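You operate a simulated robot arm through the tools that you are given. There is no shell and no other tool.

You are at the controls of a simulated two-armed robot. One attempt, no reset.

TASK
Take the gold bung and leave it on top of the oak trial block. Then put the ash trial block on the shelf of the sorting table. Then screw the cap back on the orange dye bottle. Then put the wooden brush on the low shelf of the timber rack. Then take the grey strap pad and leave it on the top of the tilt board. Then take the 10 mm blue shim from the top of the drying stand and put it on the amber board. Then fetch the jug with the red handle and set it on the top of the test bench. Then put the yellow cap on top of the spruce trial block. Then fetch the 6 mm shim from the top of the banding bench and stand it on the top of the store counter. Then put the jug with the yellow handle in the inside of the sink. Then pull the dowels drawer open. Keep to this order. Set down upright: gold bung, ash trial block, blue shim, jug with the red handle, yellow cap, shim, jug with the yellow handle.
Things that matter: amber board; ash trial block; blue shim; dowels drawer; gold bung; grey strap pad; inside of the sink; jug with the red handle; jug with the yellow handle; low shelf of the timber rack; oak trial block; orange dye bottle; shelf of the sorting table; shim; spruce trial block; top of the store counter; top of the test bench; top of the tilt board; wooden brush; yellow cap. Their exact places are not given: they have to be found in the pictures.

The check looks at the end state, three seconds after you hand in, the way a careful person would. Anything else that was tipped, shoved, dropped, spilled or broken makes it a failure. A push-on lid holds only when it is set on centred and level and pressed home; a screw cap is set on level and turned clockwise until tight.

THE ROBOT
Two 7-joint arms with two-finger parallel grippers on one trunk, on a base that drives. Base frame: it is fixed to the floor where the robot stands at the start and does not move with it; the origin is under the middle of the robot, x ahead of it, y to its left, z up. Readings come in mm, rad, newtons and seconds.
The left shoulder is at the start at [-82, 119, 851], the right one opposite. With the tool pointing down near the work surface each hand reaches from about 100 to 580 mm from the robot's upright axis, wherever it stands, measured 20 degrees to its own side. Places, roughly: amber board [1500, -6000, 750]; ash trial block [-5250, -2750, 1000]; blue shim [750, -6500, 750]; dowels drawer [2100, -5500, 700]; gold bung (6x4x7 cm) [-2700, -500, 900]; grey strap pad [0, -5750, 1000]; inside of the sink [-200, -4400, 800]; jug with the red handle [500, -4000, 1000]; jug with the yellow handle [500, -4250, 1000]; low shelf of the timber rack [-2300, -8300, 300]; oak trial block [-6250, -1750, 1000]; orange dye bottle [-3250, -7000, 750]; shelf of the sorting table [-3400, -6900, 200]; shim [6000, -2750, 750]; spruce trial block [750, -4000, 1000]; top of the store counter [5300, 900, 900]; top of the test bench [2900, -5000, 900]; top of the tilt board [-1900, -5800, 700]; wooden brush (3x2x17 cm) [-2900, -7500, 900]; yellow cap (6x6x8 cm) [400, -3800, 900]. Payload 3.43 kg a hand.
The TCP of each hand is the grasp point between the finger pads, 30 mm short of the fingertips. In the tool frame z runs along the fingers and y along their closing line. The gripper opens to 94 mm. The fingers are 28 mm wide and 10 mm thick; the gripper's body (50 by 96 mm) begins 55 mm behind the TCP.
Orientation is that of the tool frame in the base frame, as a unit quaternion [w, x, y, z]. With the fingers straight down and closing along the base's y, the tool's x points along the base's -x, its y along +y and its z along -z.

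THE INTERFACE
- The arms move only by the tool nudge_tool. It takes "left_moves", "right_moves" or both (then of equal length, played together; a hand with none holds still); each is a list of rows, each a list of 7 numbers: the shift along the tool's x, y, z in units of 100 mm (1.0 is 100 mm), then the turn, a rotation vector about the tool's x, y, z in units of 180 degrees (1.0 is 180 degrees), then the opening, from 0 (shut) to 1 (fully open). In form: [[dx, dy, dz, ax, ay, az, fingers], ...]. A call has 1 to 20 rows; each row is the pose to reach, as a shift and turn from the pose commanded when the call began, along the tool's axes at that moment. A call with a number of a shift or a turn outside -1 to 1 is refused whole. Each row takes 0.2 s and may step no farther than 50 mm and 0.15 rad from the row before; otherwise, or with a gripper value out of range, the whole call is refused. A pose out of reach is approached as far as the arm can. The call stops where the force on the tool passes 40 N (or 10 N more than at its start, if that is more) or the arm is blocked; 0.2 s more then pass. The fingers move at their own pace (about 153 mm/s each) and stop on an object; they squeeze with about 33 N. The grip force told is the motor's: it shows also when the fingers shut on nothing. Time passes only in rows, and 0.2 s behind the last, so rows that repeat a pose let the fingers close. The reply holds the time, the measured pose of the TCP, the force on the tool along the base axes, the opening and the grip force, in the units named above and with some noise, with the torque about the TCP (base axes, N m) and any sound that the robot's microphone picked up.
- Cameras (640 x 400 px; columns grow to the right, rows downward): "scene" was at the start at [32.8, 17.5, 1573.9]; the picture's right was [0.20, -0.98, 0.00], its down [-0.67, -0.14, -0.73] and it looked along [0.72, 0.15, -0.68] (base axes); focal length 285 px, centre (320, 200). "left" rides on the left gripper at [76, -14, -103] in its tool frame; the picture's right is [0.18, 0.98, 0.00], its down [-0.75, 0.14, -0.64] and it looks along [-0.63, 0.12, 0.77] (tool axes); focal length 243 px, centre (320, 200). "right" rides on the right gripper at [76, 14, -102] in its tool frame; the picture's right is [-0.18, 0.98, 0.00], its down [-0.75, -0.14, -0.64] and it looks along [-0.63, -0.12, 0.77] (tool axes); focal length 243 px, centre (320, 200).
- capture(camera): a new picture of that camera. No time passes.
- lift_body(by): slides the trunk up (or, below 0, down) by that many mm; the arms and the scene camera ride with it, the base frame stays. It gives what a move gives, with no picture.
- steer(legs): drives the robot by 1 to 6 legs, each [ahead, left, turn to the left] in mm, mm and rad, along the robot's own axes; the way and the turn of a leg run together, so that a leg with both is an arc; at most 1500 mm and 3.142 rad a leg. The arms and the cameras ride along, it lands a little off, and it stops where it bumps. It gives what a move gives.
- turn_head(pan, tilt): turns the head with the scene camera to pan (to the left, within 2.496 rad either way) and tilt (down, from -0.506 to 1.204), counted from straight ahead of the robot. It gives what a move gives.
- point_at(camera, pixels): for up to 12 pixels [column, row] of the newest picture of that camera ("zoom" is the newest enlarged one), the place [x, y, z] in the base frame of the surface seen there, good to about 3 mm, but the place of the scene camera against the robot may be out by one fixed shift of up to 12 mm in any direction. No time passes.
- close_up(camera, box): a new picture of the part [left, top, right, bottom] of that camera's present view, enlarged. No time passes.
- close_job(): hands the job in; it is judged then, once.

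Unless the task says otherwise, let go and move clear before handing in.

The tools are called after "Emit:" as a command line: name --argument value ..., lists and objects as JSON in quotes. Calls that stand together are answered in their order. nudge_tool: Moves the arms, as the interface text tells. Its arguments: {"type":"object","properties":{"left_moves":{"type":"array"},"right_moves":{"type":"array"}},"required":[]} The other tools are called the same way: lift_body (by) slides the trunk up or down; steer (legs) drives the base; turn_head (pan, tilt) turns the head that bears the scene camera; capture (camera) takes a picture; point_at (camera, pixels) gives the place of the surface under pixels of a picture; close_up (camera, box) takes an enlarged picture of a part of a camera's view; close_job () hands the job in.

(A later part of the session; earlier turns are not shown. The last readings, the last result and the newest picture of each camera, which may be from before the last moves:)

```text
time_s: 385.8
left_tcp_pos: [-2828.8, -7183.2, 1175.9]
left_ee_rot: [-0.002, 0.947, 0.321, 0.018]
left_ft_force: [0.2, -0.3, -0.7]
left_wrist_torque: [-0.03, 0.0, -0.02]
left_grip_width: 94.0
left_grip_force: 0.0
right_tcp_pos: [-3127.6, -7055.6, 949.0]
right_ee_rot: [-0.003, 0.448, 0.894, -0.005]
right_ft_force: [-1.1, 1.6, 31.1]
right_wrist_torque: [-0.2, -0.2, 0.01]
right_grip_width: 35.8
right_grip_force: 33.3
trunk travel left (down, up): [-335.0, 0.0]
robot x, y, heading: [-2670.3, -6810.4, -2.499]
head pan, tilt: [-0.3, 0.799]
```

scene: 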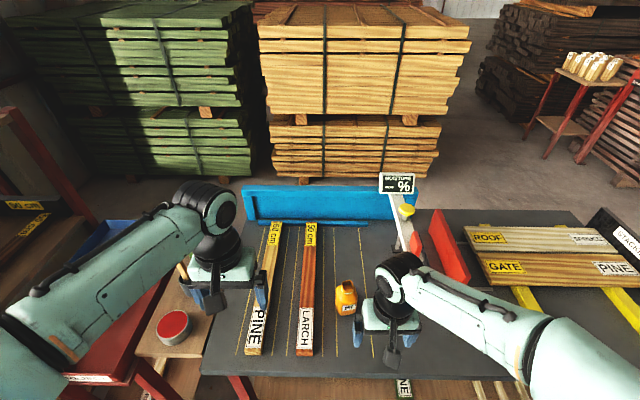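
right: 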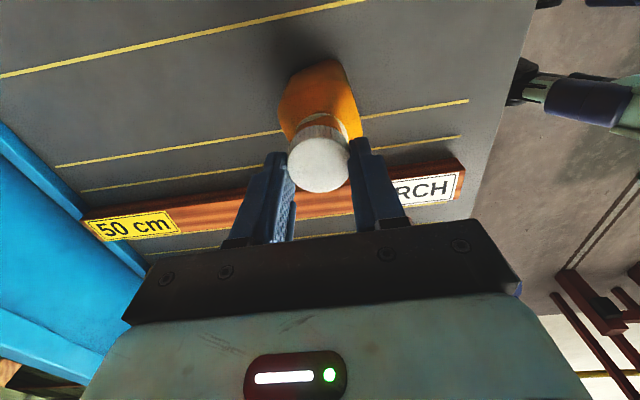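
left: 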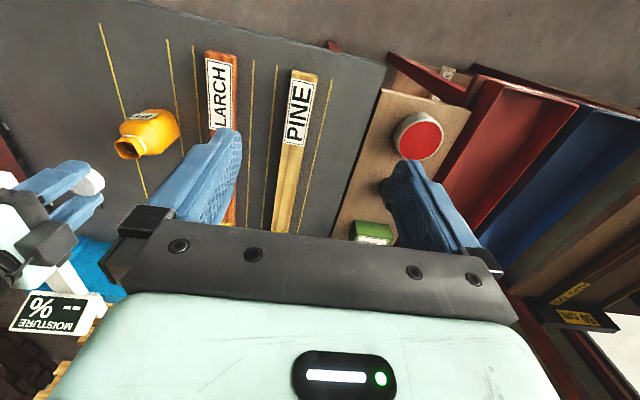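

Contact at 950 (cap bottom on the rim). I'll ease to a light press and turn clockwise 90°, watching force and the bottle's label.

Emit:
nudge_tool --right_moves '[[0, 0, -0.015, 0, 0, 0, 0.2]]'

Emit:
nudge_tool --right_moves '[[0, 0, 0, 0, 0, 0.04, 0.2], [0, 0, 0.001, 0, 0, 0.08, 0.2], [0, 0, 0.002, 0, 0, 0.12, 0.2], [0, 0, 0.003, 0, 0, 0.16, 0.2], [0, 0, 0.004, 0, 0, 0.2, 0.2], [0, 0, 0.005, 0, 0, 0.24, 0.2], [0, 0, 0.006, 0, 0, 0.28, 0.2]]'

Emit:
close_up --camera "left" --box '[50, 90, 210, 210]'

```text
time_s: 386.2
left_tcp_pos: [-2828.9, -7183.0, 1175.2]
left_ee_rot: [-0.002, 0.947, 0.321, 0.019]
left_ft_force: [0.5, -0.7, 0.1]
left_wrist_torque: [0.02, 0.0, -0.02]
left_grip_width: 94.0
left_grip_force: 0.1
right_tcp_pos: [-3126.6, -7055.2, 949.5]
right_ee_rot: [-0.003, 0.448, 0.894, -0.004]
right_ft_force: [-1.6, -0.9, 30.2]
right_wrist_torque: [-0.33, -0.15, -0.04]
right_grip_width: 36.0
right_grip_force: 33.1
trunk travel left (down, up): [-335.0, 0.0]
robot x, y, heading: [-2675.0, -6815.7, -2.494]
head pan, tilt: [-0.3, 0.799]
```

```text
time_s: 387.8
left_tcp_pos: [-2830.7, -7184.2, 1173.5]
left_ee_rot: [-0.003, 0.947, 0.321, 0.019]
left_ft_force: [0.3, 0.6, 0.4]
left_wrist_torque: [-0.01, 0.02, 0.07]
left_grip_width: 94.0
left_grip_force: 0.0
right_tcp_pos: [-3128.6, -7055.3, 945.8]
right_ee_rot: [-0.002, 0.787, 0.617, 0.0]
right_ft_force: [-0.4, -0.1, -2.9]
right_wrist_torque: [-0.01, -0.03, -0.02]
right_grip_width: 35.9
right_grip_force: 32.8
trunk travel left (down, up): [-335.0, 0.0]
robot x, y, heading: [-2669.4, -6814.8, -2.494]
head pan, tilt: [-0.3, 0.799]
```

```text
3.33 times, centred on (130, 150) of left
```

zoom: 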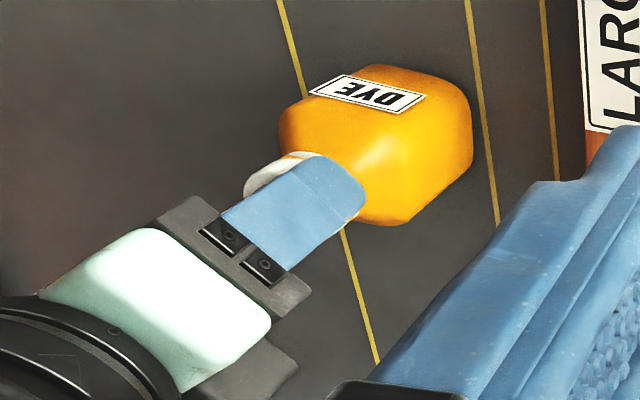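

The thread is taking: the hand went down to 945.8 and the tool is even being drawn down. The bottle's label turned only slightly. I'll keep turning with a light press.

Emit:
nudge_tool --right_moves '[[0, 0, 0.005, 0, 0, 0.04, 0.2], [0, 0, 0.01, 0, 0, 0.08, 0.2], [0, 0, 0.015, 0, 0, 0.12, 0.2], [0, 0, 0.02, 0, 0, 0.16, 0.2], [0, 0, 0.025, 0, 0, 0.2, 0.2], [0, 0, 0.03, 0, 0, 0.24, 0.2], [0, 0, 0.035, 0, 0, 0.28, 0.2]]'

Emit:
close_up --camera "left" --box '[50, 90, 210, 210]'

```text
time_s: 389.4
left_tcp_pos: [-2831.2, -7184.4, 1174.1]
left_ee_rot: [-0.003, 0.947, 0.321, 0.02]
left_ft_force: [-0.2, 1.4, 0.1]
left_wrist_torque: [-0.04, -0.01, -0.03]
left_grip_width: 93.9
left_grip_force: 0.1
right_tcp_pos: [-3127.1, -7056.5, 942.6]
right_ee_rot: [0.0, 0.975, 0.224, -0.001]
right_ft_force: [0.0, -0.4, -2.4]
right_wrist_torque: [0.0, 0.06, 0.03]
right_grip_width: 35.7
right_grip_force: 32.7
trunk travel left (down, up): [-335.0, 0.0]
robot x, y, heading: [-2667.7, -6817.2, -2.503]
head pan, tilt: [-0.3, 0.799]
```

```text
3.33 times, centred on (130, 150) of left
```

zoom: 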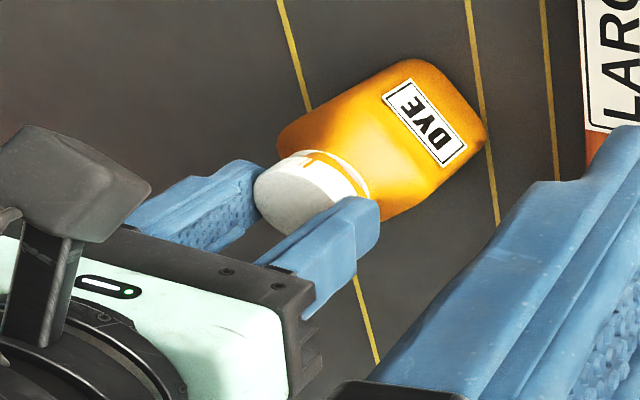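

The force of -2.4 N means the thread drew the bottle slightly off the table and it's turning along with the cap. I'll lower until the bottle is firmly pressed on the table again.

Emit:
nudge_tool --right_moves '[[0, 0, 0.01, 0, 0, 0, 0.2], [0, 0, 0.02, 0, 0, 0, 0.2]]'

Emit:
nudge_tool --right_moves '[[0, 0, 0.01, 0, 0, 0, 0.2], [0, 0, 0.02, 0, 0, 0, 0.2]]'

```text
time_s: 390.0
left_tcp_pos: [-2829.7, -7183.6, 1175.2]
left_ee_rot: [-0.003, 0.947, 0.322, 0.02]
left_ft_force: [-0.1, 0.2, 0.3]
left_wrist_torque: [0.01, -0.02, 0.01]
left_grip_width: 93.9
left_grip_force: 0.0
right_tcp_pos: [-3128.1, -7056.0, 940.1]
right_ee_rot: [-0.001, 0.974, 0.225, -0.002]
right_ft_force: [-0.5, 0.9, -1.7]
right_wrist_torque: [-0.01, -0.01, 0.02]
right_grip_width: 36.1
right_grip_force: 33.1
trunk travel left (down, up): [-335.0, 0.0]
robot x, y, heading: [-2670.5, -6811.7, -2.495]
head pan, tilt: [-0.3, 0.799]
```

```text
time_s: 390.6
left_tcp_pos: [-2829.8, -7183.5, 1174.1]
left_ee_rot: [-0.003, 0.947, 0.322, 0.019]
left_ft_force: [-0.4, -0.8, -0.7]
left_wrist_torque: [0.04, 0.01, 0.01]
left_grip_width: 93.9
left_grip_force: 0.1
right_tcp_pos: [-3127.3, -7055.9, 940.5]
right_ee_rot: [0.001, 0.974, 0.225, -0.002]
right_ft_force: [-1.3, 0.5, 3.9]
right_wrist_torque: [0.12, -0.15, -0.04]
right_grip_width: 36.0
right_grip_force: 33.0
trunk travel left (down, up): [-335.0, 0.0]
robot x, y, heading: [-2670.7, -6813.5, -2.497]
head pan, tilt: [-0.3, 0.799]
```

The bottle rests on the table again with TCP at 940.5, so the cap has gone down about 9.5 mm in all. I'll press a little and turn further to see whether it still advances or is tight.

Emit:
nudge_tool --right_moves '[[0, 0, 0.008, 0, 0, 0, 0.2], [0, 0, 0.008, 0, 0, 0, 0.2]]'

Emit:
nudge_tool --right_moves '[[0, 0, 0.003, 0, 0, 0.04, 0.2], [0, 0, 0.006, 0, 0, 0.08, 0.2], [0, 0, 0.009, 0, 0, 0.12, 0.2], [0, 0, 0.012, 0, 0, 0.16, 0.2]]'

Emit:
close_up --camera "left" --box '[50, 90, 210, 210]'

```text
time_s: 391.2
left_tcp_pos: [-2829.3, -7183.5, 1175.4]
left_ee_rot: [-0.003, 0.947, 0.321, 0.02]
left_ft_force: [0.7, 0.1, 0.8]
left_wrist_torque: [-0.03, -0.02, -0.01]
left_grip_width: 93.9
left_grip_force: 0.0
right_tcp_pos: [-3128.0, -7056.6, 939.3]
right_ee_rot: [0.001, 0.975, 0.224, -0.004]
right_ft_force: [-1.7, -1.2, 12.7]
right_wrist_torque: [0.18, -0.22, 0.0]
right_grip_width: 36.0
right_grip_force: 33.3
trunk travel left (down, up): [-335.0, 0.0]
robot x, y, heading: [-2672.4, -6814.1, -2.5]
head pan, tilt: [-0.3, 0.799]
```

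```text
time_s: 392.2
left_tcp_pos: [-2829.4, -7184.7, 1174.4]
left_ee_rot: [-0.002, 0.947, 0.322, 0.019]
left_ft_force: [-0.7, 0.1, 0.2]
left_wrist_torque: [-0.03, -0.01, 0.04]
left_grip_width: 93.6
left_grip_force: 0.1
right_tcp_pos: [-3129.3, -7056.7, 939.2]
right_ee_rot: [0.003, 1.0, -0.026, -0.004]
right_ft_force: [-8.0, -1.9, 24.0]
right_wrist_torque: [-0.05, 0.19, -0.01]
right_grip_width: 35.8
right_grip_force: 33.0
trunk travel left (down, up): [-335.0, 0.0]
robot x, y, heading: [-2671.9, -6816.0, -2.496]
head pan, tilt: [-0.3, 0.799]
```

```text
3.33 times, centred on (130, 150) of left
```

zoom: 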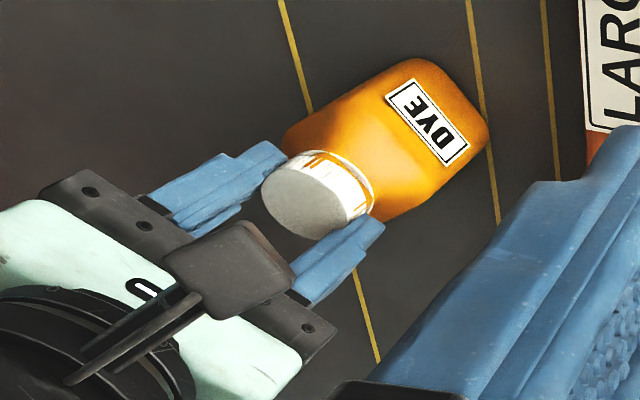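

The bottle stayed still while the cap turned about 29°, so pressing works. I'll keep turning with the press.

Emit:
nudge_tool --right_moves '[[0, 0, 0.0, 0, 0, 0.04, 0.2], [0, 0, 0.002, 0, 0, 0.08, 0.2], [0, 0, 0.004, 0, 0, 0.12, 0.2], [0, 0, 0.006, 0, 0, 0.16, 0.2], [0, 0, 0.008, 0, 0, 0.2, 0.2], [0, 0, 0.01, 0, 0, 0.24, 0.2]]'

Emit:
close_up --camera "left" --box '[50, 90, 210, 210]'

```text
time_s: 393.6
left_tcp_pos: [-2829.7, -7183.0, 1175.7]
left_ee_rot: [-0.003, 0.947, 0.321, 0.018]
left_ft_force: [-0.2, 0.6, -0.8]
left_wrist_torque: [0.03, 0.01, 0.0]
left_grip_width: 94.1
left_grip_force: 0.0
right_tcp_pos: [-3128.2, -7055.5, 937.7]
right_ee_rot: [0.003, 0.92, -0.392, -0.003]
right_ft_force: [-6.2, 3.9, 24.8]
right_wrist_torque: [0.01, 0.12, 0.0]
right_grip_width: 36.1
right_grip_force: 33.4
trunk travel left (down, up): [-335.0, 0.0]
robot x, y, heading: [-2667.4, -6815.9, -2.499]
head pan, tilt: [-0.3, 0.799]
```

```text
3.33 times, centred on (130, 150) of left
```

zoom: 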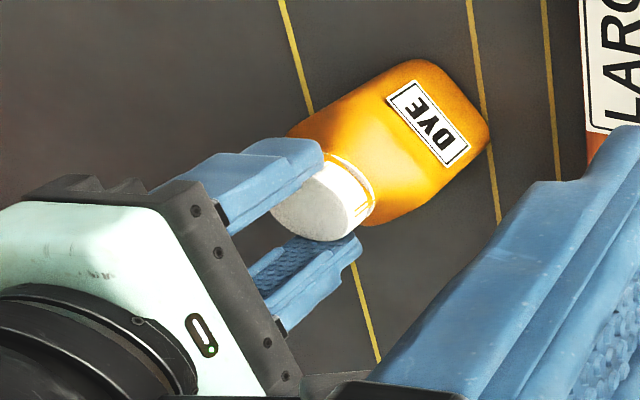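

It's descending (937.7) and the bottle is still. Continuing.

Emit:
nudge_tool --right_moves '[[0, 0, 0.004, 0, 0, 0.04, 0.2], [0, 0, 0.008, 0, 0, 0.08, 0.2], [0, 0, 0.012, 0, 0, 0.12, 0.2], [0, 0, 0.016, 0, 0, 0.16, 0.2], [0, 0, 0.02, 0, 0, 0.2, 0.2]]'

Emit:
close_up --camera "left" --box '[50, 90, 210, 210]'

```text
time_s: 394.8
left_tcp_pos: [-2829.3, -7182.8, 1175.4]
left_ee_rot: [-0.001, 0.947, 0.322, 0.018]
left_ft_force: [0.4, 0.1, 0.3]
left_wrist_torque: [-0.02, 0.0, 0.01]
left_grip_width: 93.9
left_grip_force: 0.1
right_tcp_pos: [-3127.9, -7053.6, 936.2]
right_ee_rot: [0.004, 0.753, -0.658, -0.001]
right_ft_force: [-4.3, 9.0, 30.5]
right_wrist_torque: [-0.15, 0.01, 0.0]
right_grip_width: 36.1
right_grip_force: 32.8
trunk travel left (down, up): [-335.0, 0.0]
robot x, y, heading: [-2672.8, -6816.1, -2.501]
head pan, tilt: [-0.3, 0.799]
```

```text
3.33 times, centred on (130, 150) of left
```

zoom: 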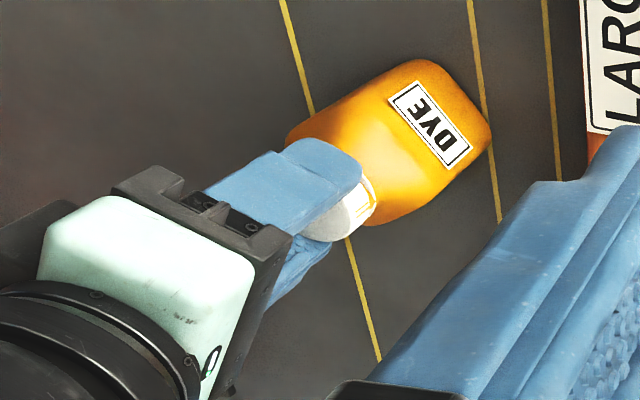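

Still descending (936.2), with some side load building. I'll ease off, open, rotate back around the cap, re-centre and regrip for another turn.

Emit:
nudge_tool --right_moves '[[0, 0, -0.02, 0, 0, 0, 0.2], [0, 0, -0.02, 0, 0, 0, 0.5], [0, 0, -0.02, 0, 0, 0, 0.8], [0, 0, -0.3, 0, 0, 0, 0.8], [0, 0, -0.5, 0, 0, 0, 0.8]]'

Emit:
nudge_tool --right_moves '[[0, 0, 0, 0, 0, -0.045, 1], [0, 0, 0, 0, 0, -0.09, 1], [0, 0, 0, 0, 0, -0.135, 1], [0, 0, 0, 0, 0, -0.18, 1], [0, 0, 0, 0, 0, -0.225, 1], [0, 0, 0, 0, 0, -0.27, 1], [0, 0, 0, 0, 0, -0.315, 1], [0, 0, 0, 0, 0, -0.36, 1], [0, 0, 0, 0, 0, -0.405, 1], [0, 0, 0, 0, 0, -0.45, 1], [0, 0, 0, 0, 0, -0.495, 1], [0, 0, 0, 0, 0, -0.54, 1], [0, 0, 0, 0, 0, -0.585, 1], [0, 0, 0, 0, 0, -0.63, 1], [0, 0, 0, 0, 0, -0.675, 1], [0, 0, 0, 0, 0, -0.72, 1], [0, 0, 0, 0, 0, -0.765, 1], [0, 0, 0, 0, 0, -0.81, 1], [0, 0, 0, 0, 0, -0.855, 1], [0, 0, 0, 0, 0, -0.9, 1]]'

Emit:
capture --camera "right"

Emit:
close_up --camera "left" --box '[50, 90, 210, 210]'

```text
time_s: 396.0
left_tcp_pos: [-2830.4, -7184.0, 1174.2]
left_ee_rot: [-0.003, 0.947, 0.321, 0.019]
left_ft_force: [0.5, 0.2, 0.2]
left_wrist_torque: [-0.04, 0.0, 0.02]
left_grip_width: 94.1
left_grip_force: 0.1
right_tcp_pos: [-3126.0, -7054.8, 983.2]
right_ee_rot: [0.002, 0.755, -0.656, -0.001]
right_ft_force: [0.0, 0.0, -0.7]
right_wrist_torque: [-0.04, 0.02, 0.02]
right_grip_width: 74.9
right_grip_force: 0.1
trunk travel left (down, up): [-335.0, 0.0]
robot x, y, heading: [-2670.5, -6813.0, -2.501]
head pan, tilt: [-0.3, 0.799]
```

```text
time_s: 400.2
left_tcp_pos: [-2830.9, -7185.1, 1173.1]
left_ee_rot: [-0.003, 0.947, 0.321, 0.019]
left_ft_force: [-0.5, 0.1, 0.0]
left_wrist_torque: [-0.01, -0.01, -0.02]
left_grip_width: 93.9
left_grip_force: 0.1
right_tcp_pos: [-3126.6, -7054.7, 984.1]
right_ee_rot: [0.0, 0.766, 0.643, -0.002]
right_ft_force: [0.6, 0.1, -1.1]
right_wrist_torque: [-0.05, -0.01, -0.02]
right_grip_width: 93.8
right_grip_force: 0.1
trunk travel left (down, up): [-335.0, 0.0]
robot x, y, heading: [-2670.7, -6812.5, -2.5]
head pan, tilt: [-0.3, 0.799]
```

```text
taken
```

right: 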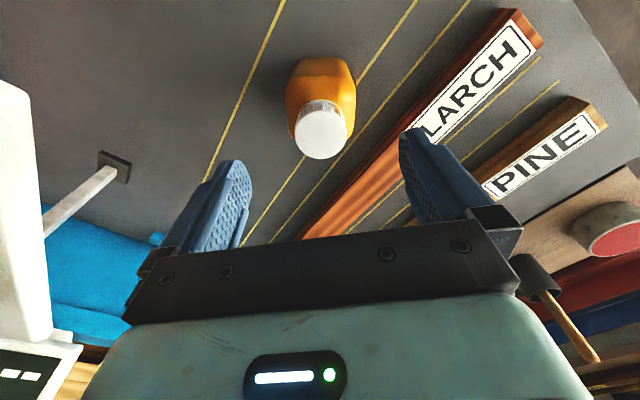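

```text
3.33 times, centred on (130, 150) of left
```

zoom: 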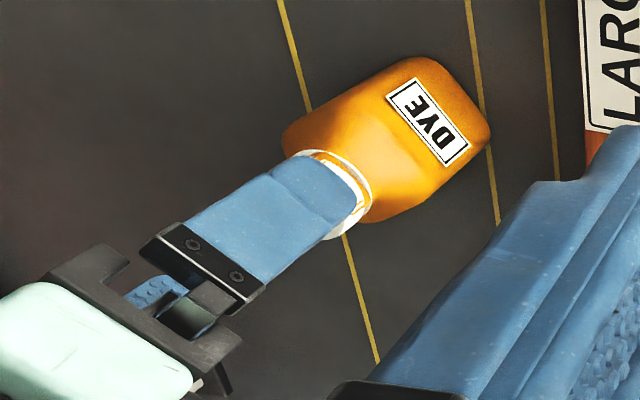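

Emit:
point_at --camera "right" --pixels '[[320, 140], [303, 140], [338, 140], [320, 124], [320, 153], [305, 112], [330, 100]]'

Emit:
close_up --camera "right" --box '[270, 50, 380, 170]'

```text
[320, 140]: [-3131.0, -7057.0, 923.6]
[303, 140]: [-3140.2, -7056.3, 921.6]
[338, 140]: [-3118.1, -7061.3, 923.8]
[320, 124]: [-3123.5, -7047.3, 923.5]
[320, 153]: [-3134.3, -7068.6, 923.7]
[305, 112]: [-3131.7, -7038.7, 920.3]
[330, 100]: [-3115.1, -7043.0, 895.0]
```

```text
3.33 times, centred on (325, 110) of right
```

zoom: 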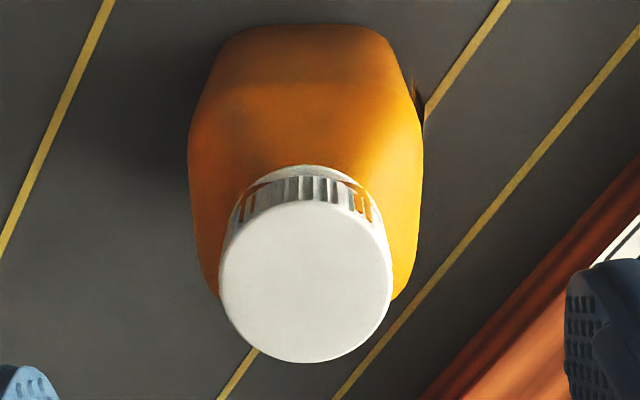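

The cap sits level, top z≈923.6, centre about (-3128.7,-7056). I'll regrip and turn further.

Emit:
nudge_tool --right_moves '[[-0.016, -0.018, 0.2, 0, 0, 0, 0.7], [-0.016, -0.018, 0.46, 0, 0, 0, 0.7], [-0.016, -0.018, 0.46, 0, 0, 0, 0.2], [-0.016, -0.018, 0.46, 0, 0, 0, 0.2], [-0.016, -0.018, 0.46, 0, 0, 0, 0.2]]'

Emit:
nudge_tool --right_moves '[[0, 0, 0.01, 0, 0, 0, 0.2], [0, 0, 0.015, 0, 0, 0, 0.2]]'

```text
time_s: 401.4
left_tcp_pos: [-2829.8, -7184.3, 1174.4]
left_ee_rot: [-0.003, 0.947, 0.321, 0.019]
left_ft_force: [0.0, 0.7, 0.3]
left_wrist_torque: [-0.05, 0.01, -0.02]
left_grip_width: 93.9
left_grip_force: 0.0
right_tcp_pos: [-3129.1, -7056.7, 938.0]
right_ee_rot: [-0.001, 0.766, 0.642, -0.002]
right_ft_force: [-0.1, -0.6, 0.2]
right_wrist_torque: [0.06, -0.07, 0.01]
right_grip_width: 34.3
right_grip_force: 33.0
trunk travel left (down, up): [-335.0, 0.0]
robot x, y, heading: [-2672.8, -6812.7, -2.498]
head pan, tilt: [-0.3, 0.799]
```

```text
time_s: 402.0
left_tcp_pos: [-2830.7, -7183.9, 1174.4]
left_ee_rot: [-0.003, 0.947, 0.321, 0.019]
left_ft_force: [0.3, -0.9, -0.1]
left_wrist_torque: [0.01, 0.0, 0.0]
left_grip_width: 93.8
left_grip_force: 0.0
right_tcp_pos: [-3129.0, -7057.3, 938.0]
right_ee_rot: [-0.001, 0.766, 0.643, -0.003]
right_ft_force: [2.1, 0.2, 5.1]
right_wrist_torque: [0.25, -0.02, -0.02]
right_grip_width: 34.0
right_grip_force: 32.6
trunk travel left (down, up): [-335.0, 0.0]
robot x, y, heading: [-2671.4, -6810.6, -2.498]
head pan, tilt: [-0.3, 0.799]
```

Emit:
nudge_tool --right_moves '[[0, 0, 0.008, 0, 0, 0.04, 0.2], [0, 0, 0.012, 0, 0, 0.08, 0.2], [0, 0, 0.016, 0, 0, 0.12, 0.2], [0, 0, 0.02, 0, 0, 0.16, 0.2], [0, 0, 0.022, 0, 0, 0.2, 0.2], [0, 0, 0.024, 0, 0, 0.24, 0.2], [0, 0, 0.026, 0, 0, 0.28, 0.2], [0, 0, 0.028, 0, 0, 0.32, 0.2]]'

Emit:
close_up --camera "left" --box '[50, 90, 210, 210]'

```text
time_s: 403.8
left_tcp_pos: [-2829.2, -7184.1, 1175.0]
left_ee_rot: [-0.002, 0.947, 0.321, 0.02]
left_ft_force: [-0.1, -0.6, -0.1]
left_wrist_torque: [0.04, 0.0, 0.0]
left_grip_width: 93.9
left_grip_force: 0.1
right_tcp_pos: [-3129.5, -7055.3, 935.0]
right_ee_rot: [0.001, 0.981, 0.193, -0.005]
right_ft_force: [-8.3, 1.0, 24.4]
right_wrist_torque: [0.18, 0.13, 0.0]
right_grip_width: 34.0
right_grip_force: 33.2
trunk travel left (down, up): [-335.0, 0.0]
robot x, y, heading: [-2668.2, -6816.9, -2.497]
head pan, tilt: [-0.3, 0.799]
```

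```text
3.33 times, centred on (130, 150) of left
```

zoom: 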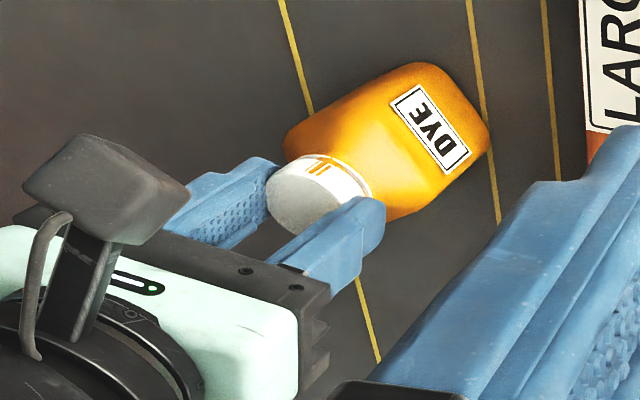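

Emit:
nudge_tool --right_moves '[[0, 0, 0.0, 0, 0, 0.04, 0.2], [0, 0, 0.003, 0, 0, 0.08, 0.2], [0, 0, 0.006, 0, 0, 0.12, 0.2], [0, 0, 0.009, 0, 0, 0.16, 0.2], [0, 0, 0.012, 0, 0, 0.2, 0.2], [0, 0, 0.015, 0, 0, 0.24, 0.2], [0, 0, 0.018, 0, 0, 0.28, 0.2], [0, 0, 0.02, 0, 0, 0.32, 0.2]]'

Emit:
close_up --camera "left" --box '[50, 90, 210, 210]'

```text
time_s: 405.6
left_tcp_pos: [-2828.2, -7182.1, 1176.3]
left_ee_rot: [-0.002, 0.947, 0.322, 0.02]
left_ft_force: [-0.2, -0.1, -0.1]
left_wrist_torque: [0.0, 0.01, -0.01]
left_grip_width: 93.7
left_grip_force: 0.1
right_tcp_pos: [-3130.8, -7055.2, 934.8]
right_ee_rot: [0.003, 0.953, -0.304, -0.002]
right_ft_force: [-6.9, 7.8, 29.3]
right_wrist_torque: [0.34, 0.24, -0.03]
right_grip_width: 33.4
right_grip_force: 33.5
trunk travel left (down, up): [-335.0, 0.0]
robot x, y, heading: [-2666.9, -6812.8, -2.498]
head pan, tilt: [-0.3, 0.799]
```

```text
3.33 times, centred on (130, 150) of left
```

zoom: 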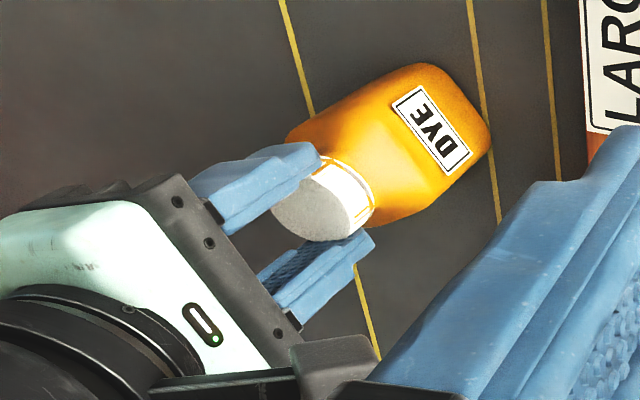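

Emit:
nudge_tool --right_moves '[[0, 0, 0.0, 0, 0, 0.04, 0.2], [0, 0, 0.0, 0, 0, 0.08, 0.2], [0, 0, 0.0, 0, 0, 0.12, 0.2], [0, 0, 0.0, 0, 0, 0.16, 0.2], [0, 0, 0.0, 0, 0, 0.2, 0.2], [0, 0, 0.0, 0, 0, 0.24, 0.2]]'

Emit:
close_up --camera "left" --box '[50, 90, 210, 210]'

```text
time_s: 407.0
left_tcp_pos: [-2829.4, -7182.9, 1174.7]
left_ee_rot: [-0.002, 0.947, 0.322, 0.019]
left_ft_force: [-1.1, 0.1, 0.2]
left_wrist_torque: [-0.01, -0.04, 0.01]
left_grip_width: 94.0
left_grip_force: 0.1
right_tcp_pos: [-3129.2, -7055.1, 933.2]
right_ee_rot: [0.003, 0.773, -0.634, -0.001]
right_ft_force: [-7.0, 7.7, 30.9]
right_wrist_torque: [0.5, 0.21, -0.01]
right_grip_width: 33.4
right_grip_force: 33.2
trunk travel left (down, up): [-335.0, 0.0]
robot x, y, heading: [-2669.8, -6811.4, -2.501]
head pan, tilt: [-0.3, 0.799]
```

```text
3.33 times, centred on (130, 150) of left
```

zoom: 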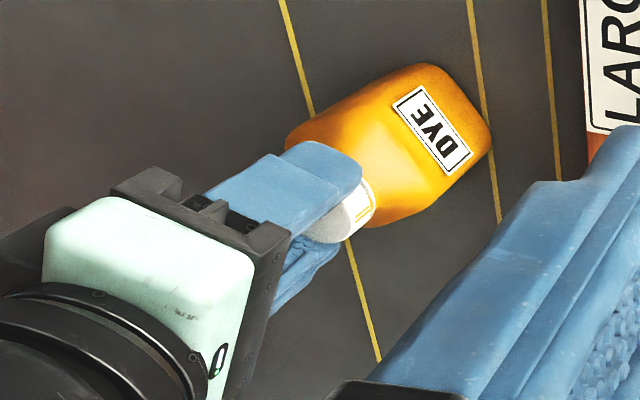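

Down to 933.2. I'll release, rotate back and measure the cap height again.

Emit:
nudge_tool --right_moves '[[0, 0, -0.025, 0, 0, 0, 0.2], [0, 0, -0.025, 0, 0, 0, 0.5], [0, 0, -0.025, 0, 0, 0, 0.8], [0, 0, -0.3, 0, 0, 0, 0.8], [0, 0, -0.55, 0, 0, 0, 0.8]]'

Emit:
nudge_tool --right_moves '[[0, 0, 0, 0, 0, -0.045, 1], [0, 0, 0, 0, 0, -0.09, 1], [0, 0, 0, 0, 0, -0.135, 1], [0, 0, 0, 0, 0, -0.18, 1], [0, 0, 0, 0, 0, -0.225, 1], [0, 0, 0, 0, 0, -0.27, 1], [0, 0, 0, 0, 0, -0.315, 1], [0, 0, 0, 0, 0, -0.36, 1], [0, 0, 0, 0, 0, -0.405, 1], [0, 0, 0, 0, 0, -0.45, 1], [0, 0, 0, 0, 0, -0.495, 1], [0, 0, 0, 0, 0, -0.54, 1], [0, 0, 0, 0, 0, -0.585, 1], [0, 0, 0, 0, 0, -0.63, 1], [0, 0, 0, 0, 0, -0.675, 1], [0, 0, 0, 0, 0, -0.72, 1], [0, 0, 0, 0, 0, -0.765, 1], [0, 0, 0, 0, 0, -0.81, 1], [0, 0, 0, 0, 0, -0.855, 1], [0, 0, 0, 0, 0, -0.9, 1]]'

Emit:
close_up --camera "right" --box '[270, 50, 380, 170]'

Emit:
point_at --camera "zoom" --pixels '[[305, 280], [240, 280], [370, 280], [305, 220], [305, 340], [300, 180]]'

```text
time_s: 408.2
left_tcp_pos: [-2829.4, -7184.2, 1174.5]
left_ee_rot: [-0.002, 0.947, 0.321, 0.02]
left_ft_force: [0.0, -0.8, -0.9]
left_wrist_torque: [-0.03, 0.01, 0.04]
left_grip_width: 93.9
left_grip_force: 0.0
right_tcp_pos: [-3129.6, -7057.5, 986.5]
right_ee_rot: [0.001, 0.775, -0.632, -0.001]
right_ft_force: [0.4, -0.2, -0.5]
right_wrist_torque: [-0.02, 0.0, -0.03]
right_grip_width: 74.9
right_grip_force: 0.0
trunk travel left (down, up): [-335.0, 0.0]
robot x, y, heading: [-2674.4, -6817.9, -2.501]
head pan, tilt: [-0.3, 0.799]
```

```text
time_s: 412.4
left_tcp_pos: [-2829.6, -7183.3, 1173.7]
left_ee_rot: [-0.003, 0.947, 0.321, 0.019]
left_ft_force: [-1.3, 0.5, -0.6]
left_wrist_torque: [-0.01, 0.02, 0.02]
left_grip_width: 94.1
left_grip_force: 0.1
right_tcp_pos: [-3128.2, -7057.5, 987.0]
right_ee_rot: [0.0, 0.745, 0.667, -0.002]
right_ft_force: [0.0, 0.1, 0.0]
right_wrist_torque: [-0.01, 0.0, -0.02]
right_grip_width: 93.8
right_grip_force: 0.0
trunk travel left (down, up): [-335.0, 0.0]
robot x, y, heading: [-2669.5, -6811.9, -2.505]
head pan, tilt: [-0.3, 0.799]
```

```text
3.33 times, centred on (325, 110) of right
```

zoom: 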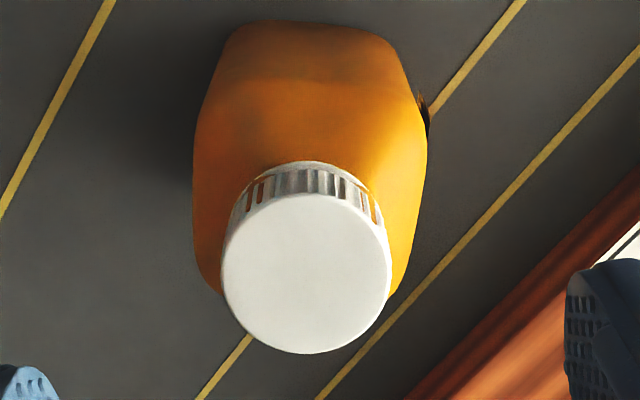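

```text
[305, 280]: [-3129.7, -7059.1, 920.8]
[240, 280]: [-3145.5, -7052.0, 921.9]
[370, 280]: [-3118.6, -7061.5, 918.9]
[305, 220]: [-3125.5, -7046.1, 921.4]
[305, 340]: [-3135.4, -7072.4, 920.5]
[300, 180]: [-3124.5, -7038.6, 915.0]
```

The cap top is now at 920.8 (it was 923.6), nearly against the collar. One more tightening turn.

Emit:
nudge_tool --right_moves '[[0, -0.015, 0.25, 0, 0, 0, 0.7], [0, -0.015, 0.52, 0, 0, 0, 0.7], [0, -0.015, 0.52, 0, 0, 0, 0.2], [0, -0.015, 0.52, 0, 0, 0, 0.2], [0, -0.015, 0.52, 0, 0, 0, 0.2], [0, -0.015, 0.535, 0, 0, 0, 0.2]]'

Emit:
nudge_tool --right_moves '[[0, 0, 0.005, 0, 0, 0.04, 0.2], [0, 0, 0.008, 0, 0, 0.08, 0.2], [0, 0, 0.011, 0, 0, 0.12, 0.2], [0, 0, 0.014, 0, 0, 0.16, 0.2], [0, 0, 0.016, 0, 0, 0.2, 0.2], [0, 0, 0.018, 0, 0, 0.24, 0.2], [0, 0, 0.02, 0, 0, 0.28, 0.2], [0, 0, 0.02, 0, 0, 0.32, 0.2]]'

Emit:
nudge_tool --right_moves '[[0, 0, 0.0, 0, 0, 0.04, 0.2], [0, 0, 0.0, 0, 0, 0.08, 0.2], [0, 0, 0.0, 0, 0, 0.12, 0.2], [0, 0, 0.0, 0, 0, 0.16, 0.2], [0, 0, 0.0, 0, 0, 0.2, 0.2], [0, 0, 0.0, 0, 0, 0.24, 0.2], [0, 0, 0.0, 0, 0, 0.28, 0.2], [0, 0, 0.0, 0, 0, 0.32, 0.2]]'

Emit:
close_up --camera "left" --box '[50, 90, 210, 210]'

```text
time_s: 413.8
left_tcp_pos: [-2829.8, -7183.6, 1174.2]
left_ee_rot: [-0.003, 0.947, 0.321, 0.02]
left_ft_force: [-0.3, -0.1, 0.8]
left_wrist_torque: [0.02, 0.03, 0.04]
left_grip_width: 94.2
left_grip_force: 0.1
right_tcp_pos: [-3130.8, -7057.7, 933.1]
right_ee_rot: [-0.001, 0.745, 0.667, -0.003]
right_ft_force: [1.2, 0.5, 3.9]
right_wrist_torque: [0.39, 0.0, 0.01]
right_grip_width: 35.6
right_grip_force: 33.0
trunk travel left (down, up): [-335.0, 0.0]
robot x, y, heading: [-2669.4, -6815.2, -2.505]
head pan, tilt: [-0.3, 0.799]
```

```text
time_s: 415.6
left_tcp_pos: [-2828.4, -7184.0, 1174.7]
left_ee_rot: [-0.003, 0.947, 0.322, 0.019]
left_ft_force: [0.4, -0.5, -0.1]
left_wrist_torque: [-0.03, 0.04, 0.0]
left_grip_width: 94.0
left_grip_force: 0.1
right_tcp_pos: [-3130.2, -7057.1, 932.7]
right_ee_rot: [0.001, 0.974, 0.225, -0.003]
right_ft_force: [0.1, 3.5, 21.6]
right_wrist_torque: [0.35, -0.36, 0.36]
right_grip_width: 35.9
right_grip_force: 32.9
trunk travel left (down, up): [-335.0, 0.0]
robot x, y, heading: [-2670.4, -6811.4, -2.496]
head pan, tilt: [-0.3, 0.799]
```

```text
time_s: 417.4
left_tcp_pos: [-2828.7, -7182.7, 1175.6]
left_ee_rot: [-0.003, 0.947, 0.321, 0.018]
left_ft_force: [0.5, -0.7, -0.5]
left_wrist_torque: [-0.02, -0.02, 0.0]
left_grip_width: 94.0
left_grip_force: 0.0
right_tcp_pos: [-3131.0, -7056.2, 934.0]
right_ee_rot: [0.002, 0.962, -0.273, -0.004]
right_ft_force: [-0.9, -0.5, 24.3]
right_wrist_torque: [0.12, 0.16, 0.4]
right_grip_width: 35.8
right_grip_force: 33.0
trunk travel left (down, up): [-335.0, 0.0]
robot x, y, heading: [-2672.1, -6812.8, -2.501]
head pan, tilt: [-0.3, 0.799]
```

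```text
3.33 times, centred on (130, 150) of left
```

zoom: 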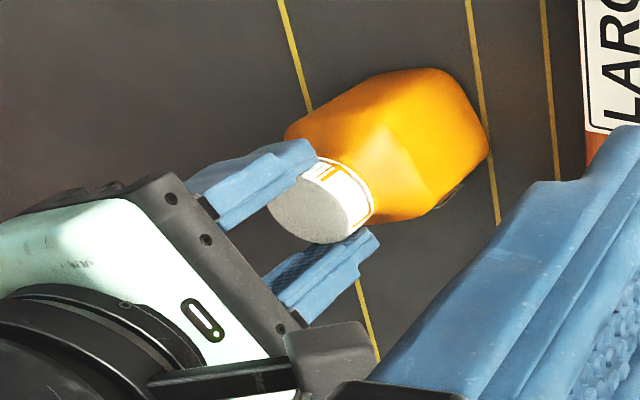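

Torque has risen to 0.4 N·m, the height no longer drops, and the bottle now turns with the cap, so it's tight. I'll ease off, open, and withdraw.

Emit:
nudge_tool --right_moves '[[0, 0, -0.02, 0, 0, 0, 0.2], [0, 0, -0.02, 0, 0, 0, 0.5], [0, 0, -0.02, 0, 0, 0, 0.8], [0, 0, -0.3, 0, 0, 0, 0.8], [0, 0, -0.7, 0, 0, 0, 0.8], [0, 0, -1.0, 0, 0, 0, 0.8]]'

Emit:
capture --camera "left"

Emit:
close_up --camera "left" --box '[50, 90, 210, 210]'

```text
time_s: 418.8
left_tcp_pos: [-2829.7, -7182.9, 1173.5]
left_ee_rot: [-0.002, 0.947, 0.321, 0.019]
left_ft_force: [0.3, 1.4, -0.1]
left_wrist_torque: [-0.02, 0.0, 0.01]
left_grip_width: 93.8
left_grip_force: 0.1
right_tcp_pos: [-3129.7, -7057.4, 1031.5]
right_ee_rot: [0.001, 0.962, -0.273, -0.003]
right_ft_force: [1.0, 0.0, -0.5]
right_wrist_torque: [0.01, 0.02, -0.02]
right_grip_width: 75.1
right_grip_force: 0.1
trunk travel left (down, up): [-335.0, 0.0]
robot x, y, heading: [-2672.0, -6809.1, -2.496]
head pan, tilt: [-0.3, 0.799]
```

```text
taken
```

left: 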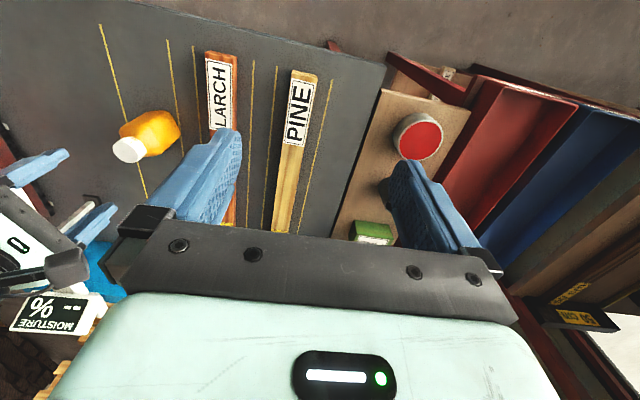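

```text
3.33 times, centred on (130, 150) of left
```

zoom: 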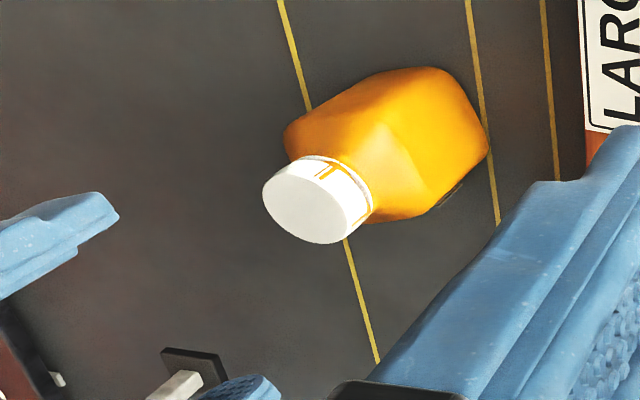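

The cap is on level and tight. I'll pull the right hand back and turn it to neutral.

Emit:
nudge_tool --right_moves '[[0.17, -0.45, 0, 0, 0, 0, 1], [0.35, -0.9, 0, 0, 0, 0, 1], [0.35, -0.9, 0, 0, 0, -0.045, 1], [0.35, -0.9, 0, 0, 0, -0.09, 1], [0.35, -0.9, 0, 0, 0, -0.135, 1], [0.35, -0.9, 0, 0, 0, -0.18, 1], [0.35, -0.9, 0, 0, 0, -0.225, 1], [0.35, -0.9, 0, 0, 0, -0.27, 1], [0.35, -0.9, 0, 0, 0, -0.315, 1], [0.35, -0.9, 0, 0, 0, -0.36, 1], [0.35, -0.9, 0, 0, 0, -0.381, 1]]'

Emit:
turn_head --pan 0.9 --tilt 0.5

Emit:
capture --camera "scene"

```text
time_s: 421.2
left_tcp_pos: [-2830.4, -7184.9, 1173.2]
left_ee_rot: [-0.003, 0.947, 0.322, 0.02]
left_ft_force: [0.7, -0.1, -0.3]
left_wrist_torque: [0.03, 0.01, 0.03]
left_grip_width: 94.1
left_grip_force: 0.0
right_tcp_pos: [-3054.3, -6997.4, 1031.2]
right_ee_rot: [0.0, 0.948, 0.318, -0.002]
right_ft_force: [0.0, 0.5, 0.3]
right_wrist_torque: [0.03, -0.02, -0.02]
right_grip_width: 93.9
right_grip_force: 0.0
trunk travel left (down, up): [-335.0, 0.0]
robot x, y, heading: [-2671.8, -6815.8, -2.502]
head pan, tilt: [-0.3, 0.799]
```

```text
time_s: 422.6
left_tcp_pos: [-2830.6, -7184.4, 1174.2]
left_ee_rot: [-0.003, 0.947, 0.322, 0.019]
left_ft_force: [0.3, -0.3, -0.2]
left_wrist_torque: [0.01, 0.0, 0.02]
left_grip_width: 94.1
left_grip_force: 0.0
right_tcp_pos: [-3053.8, -6998.6, 1030.9]
right_ee_rot: [0.0, 0.948, 0.317, -0.002]
right_ft_force: [-0.3, -0.4, 0.5]
right_wrist_torque: [0.01, 0.01, 0.0]
right_grip_width: 93.9
right_grip_force: 0.0
trunk travel left (down, up): [-335.0, 0.0]
robot x, y, heading: [-2667.8, -6810.8, -2.494]
head pan, tilt: [0.901, 0.499]
```

```text
taken
```

scene: 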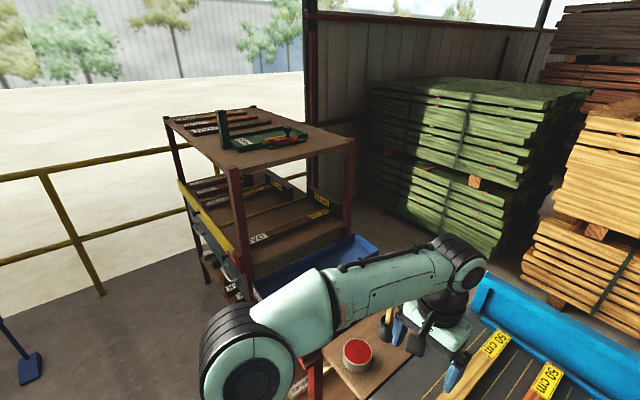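

The brush should be the stick standing in the dark cup near (390,325), by the red tin. The timber rack is behind, at (170-350,110-300). I'll measure the layout.

Emit:
close_up --camera "scene" --box '[150, 90, 470, 290]'

Emit:
close_up --camera "scene" --box '[300, 260, 500, 400]'

Emit:
point_at --camera "scene" --pixels '[[360, 352], [385, 325], [390, 340], [330, 370], [240, 295], [236, 200], [345, 190], [205, 250], [350, 250], [250, 260], [300, 220], [100, 295]]'

```text
2.00 times, centred on (310, 190) of scene
```

zoom: 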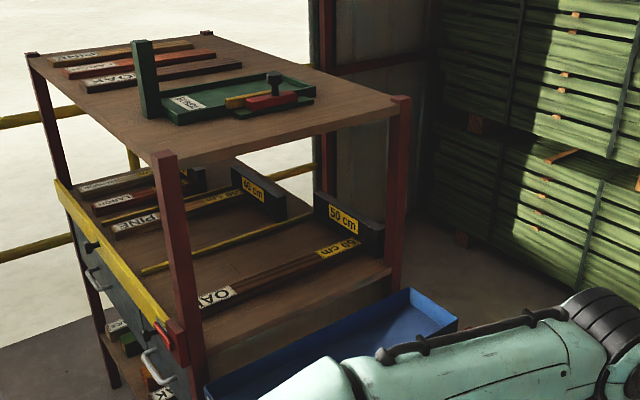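

```text
2.86 times, centred on (400, 330) of scene
```

zoom: 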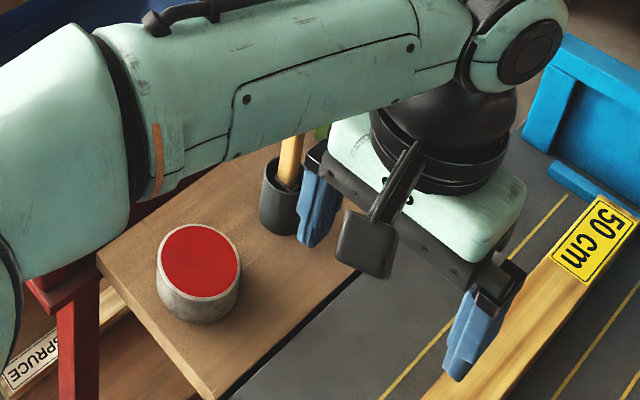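

```text
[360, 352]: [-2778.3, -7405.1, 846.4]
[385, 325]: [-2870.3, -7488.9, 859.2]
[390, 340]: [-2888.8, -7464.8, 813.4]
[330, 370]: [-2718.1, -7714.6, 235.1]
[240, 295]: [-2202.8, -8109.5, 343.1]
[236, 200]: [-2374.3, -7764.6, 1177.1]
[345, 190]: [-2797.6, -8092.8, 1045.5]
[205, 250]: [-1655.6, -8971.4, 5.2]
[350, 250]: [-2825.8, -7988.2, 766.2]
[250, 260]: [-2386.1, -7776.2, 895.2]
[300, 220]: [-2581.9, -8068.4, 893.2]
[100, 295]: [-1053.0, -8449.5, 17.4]
```

The brush stands in a cup at about (-2880,-7478). I'll shift left 300 mm and turn right by 0.5 rad so the left shoulder comes closer to it.

Emit:
steer --legs '[[0, 300, 0], [0, 0, -0.5]]'

Emit:
capture --camera "left"

Emit:
turn_head --pan 0.7 --tilt 0.8

Emit:
capture --camera "scene"

```text
time_s: 427.3
left_tcp_pos: [-2808.9, -7302.2, 1173.7]
left_ee_rot: [0.002, 0.997, 0.075, 0.02]
left_ft_force: [0.5, 0.5, -0.3]
left_wrist_torque: [0.01, 0.04, 0.0]
left_grip_width: 93.9
left_grip_force: 0.1
right_tcp_pos: [-2915.0, -7032.3, 1029.9]
right_ee_rot: [-0.001, 0.997, 0.072, -0.002]
right_ft_force: [0.5, 0.5, 0.1]
right_wrist_torque: [0.02, -0.03, 0.02]
right_grip_width: 93.9
right_grip_force: 0.1
trunk travel left (down, up): [-335.0, 0.0]
robot x, y, heading: [-2488.4, -7051.1, -3.004]
head pan, tilt: [0.901, 0.499]
```

```text
taken
```

left: 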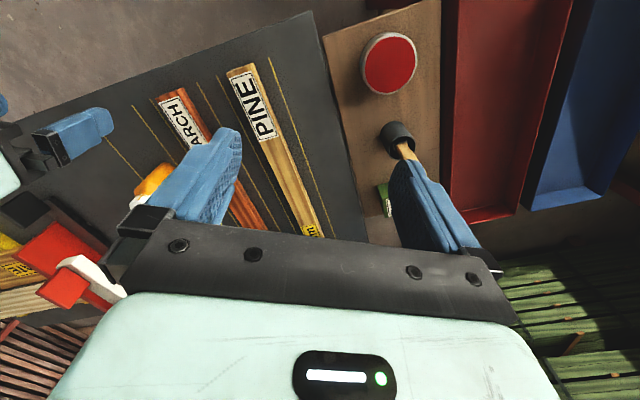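

```text
time_s: 428.1
left_tcp_pos: [-2808.6, -7302.6, 1173.7]
left_ee_rot: [0.002, 0.997, 0.076, 0.02]
left_ft_force: [-0.6, 0.4, 0.4]
left_wrist_torque: [-0.01, -0.02, -0.01]
left_grip_width: 94.1
left_grip_force: 0.1
right_tcp_pos: [-2914.3, -7031.4, 1030.3]
right_ee_rot: [-0.001, 0.998, 0.071, -0.002]
right_ft_force: [0.0, -0.4, -0.2]
right_wrist_torque: [0.01, 0.01, 0.01]
right_grip_width: 94.0
right_grip_force: 0.1
trunk travel left (down, up): [-335.0, 0.0]
robot x, y, heading: [-2490.1, -7056.8, -2.997]
head pan, tilt: [0.7, 0.799]
```

```text
taken
```

scene: 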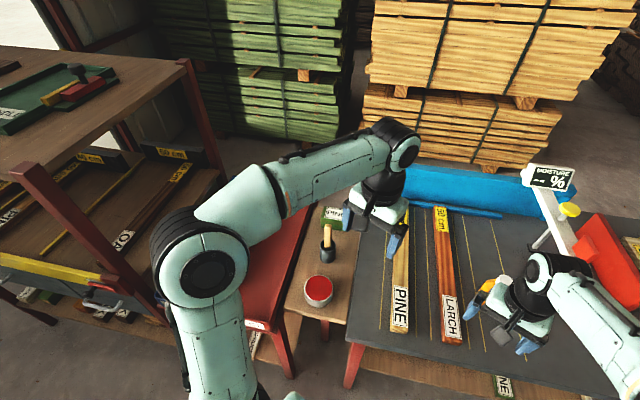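

Emit:
nudge_tool --left_moves '[[0, 0.4, 0, 0, 0, 0, 1], [0, 0.8, 0, 0, 0, 0, 1], [0, 1.0, 0, 0, 0, 0, 1]]'

Emit:
capture --camera "left"

Emit:
close_up --camera "left" --box '[250, 80, 410, 200]'

```text
time_s: 428.9
left_tcp_pos: [-2792.4, -7401.5, 1176.1]
left_ee_rot: [0.002, 0.997, 0.076, 0.019]
left_ft_force: [-0.8, 0.1, 0.2]
left_wrist_torque: [0.01, -0.02, 0.03]
left_grip_width: 94.0
left_grip_force: 0.0
right_tcp_pos: [-2915.3, -7033.3, 1030.8]
right_ee_rot: [0.0, 0.997, 0.071, -0.002]
right_ft_force: [0.1, 0.4, 0.4]
right_wrist_torque: [0.01, -0.01, 0.02]
right_grip_width: 94.0
right_grip_force: 0.1
trunk travel left (down, up): [-335.0, 0.0]
robot x, y, heading: [-2489.9, -7051.1, -3.005]
head pan, tilt: [0.7, 0.799]
```

```text
taken
```

left: 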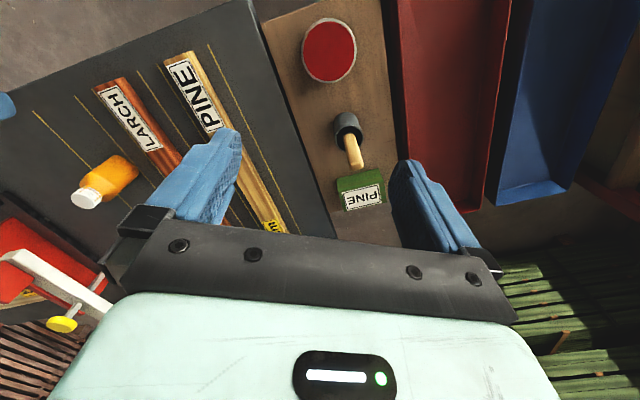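

```text
3.33 times, centred on (330, 140) of left
```

zoom: 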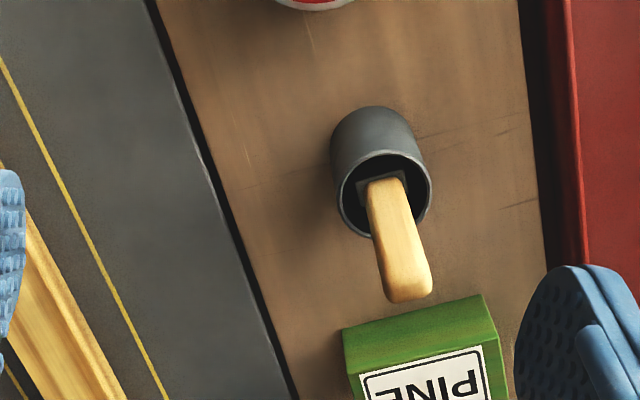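

Emit:
point_at --camera "zoom" --pixels '[[407, 290], [390, 250], [385, 200], [390, 297], [425, 290], [340, 190], [430, 190], [385, 155], [370, 235], [425, 330], [580, 150], [450, 100]]'

```text
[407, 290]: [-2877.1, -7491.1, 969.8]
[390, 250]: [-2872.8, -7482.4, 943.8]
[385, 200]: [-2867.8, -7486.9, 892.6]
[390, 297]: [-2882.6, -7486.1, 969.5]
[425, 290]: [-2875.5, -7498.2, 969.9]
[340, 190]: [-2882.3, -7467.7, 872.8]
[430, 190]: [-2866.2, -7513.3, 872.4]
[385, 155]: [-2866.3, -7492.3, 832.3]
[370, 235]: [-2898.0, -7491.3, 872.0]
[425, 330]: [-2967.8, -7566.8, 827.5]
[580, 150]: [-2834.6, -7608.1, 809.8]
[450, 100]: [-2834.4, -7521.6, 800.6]
```

The handle top is at (-2877,-7491,970) and the cup rim at z 872. I'll move the left hand over it (correcting its slight tilt) and descend to TCP z≈930.

Emit:
nudge_tool --left_moves '[[-0.35, 0.25, 0, 0, -0.012, 0, 1], [-0.65, 0.5, 0, 0, -0.012, 0, 1], [-0.97, 0.757, 0, 0, -0.012, 0, 1], [-0.97, 0.757, 0.4, 0, -0.012, 0, 1], [-0.97, 0.757, 0.8, 0, -0.012, 0, 1], [-0.97, 0.757, 1.0, 0, -0.012, 0, 1]]'

Emit:
capture --camera "left"

```text
time_s: 430.3
left_tcp_pos: [-2873.6, -7492.5, 1072.3]
left_ee_rot: [0.003, 0.997, 0.076, 0.0]
left_ft_force: [-0.1, 0.4, -0.6]
left_wrist_torque: [0.02, -0.03, 0.01]
left_grip_width: 93.8
left_grip_force: 0.0
right_tcp_pos: [-2914.6, -7031.8, 1030.4]
right_ee_rot: [-0.001, 0.997, 0.071, -0.003]
right_ft_force: [-0.5, 0.7, -0.5]
right_wrist_torque: [-0.02, -0.01, 0.0]
right_grip_width: 94.3
right_grip_force: 0.1
trunk travel left (down, up): [-335.0, 0.0]
robot x, y, heading: [-2489.8, -7057.6, -3.002]
head pan, tilt: [0.7, 0.799]
```

```text
taken
```

left: 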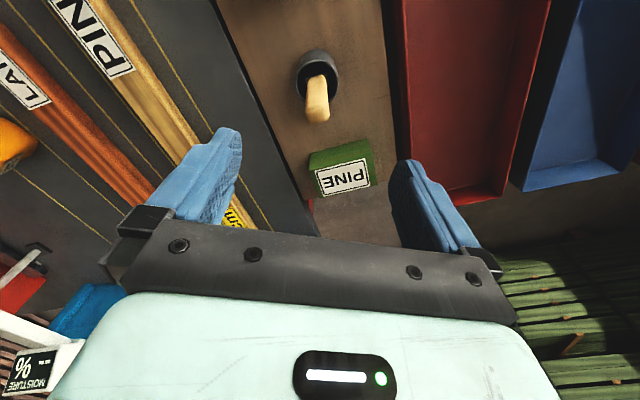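

Emit:
point_at --camera "left" --pixels '[[317, 112], [310, 112], [325, 112], [317, 119], [317, 85], [299, 80], [338, 78]]'

```text
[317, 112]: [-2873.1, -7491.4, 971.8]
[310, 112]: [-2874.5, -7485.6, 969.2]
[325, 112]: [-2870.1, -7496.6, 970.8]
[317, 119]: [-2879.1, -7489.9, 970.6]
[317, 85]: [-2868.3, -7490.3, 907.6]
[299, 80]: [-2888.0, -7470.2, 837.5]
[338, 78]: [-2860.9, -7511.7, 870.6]
```

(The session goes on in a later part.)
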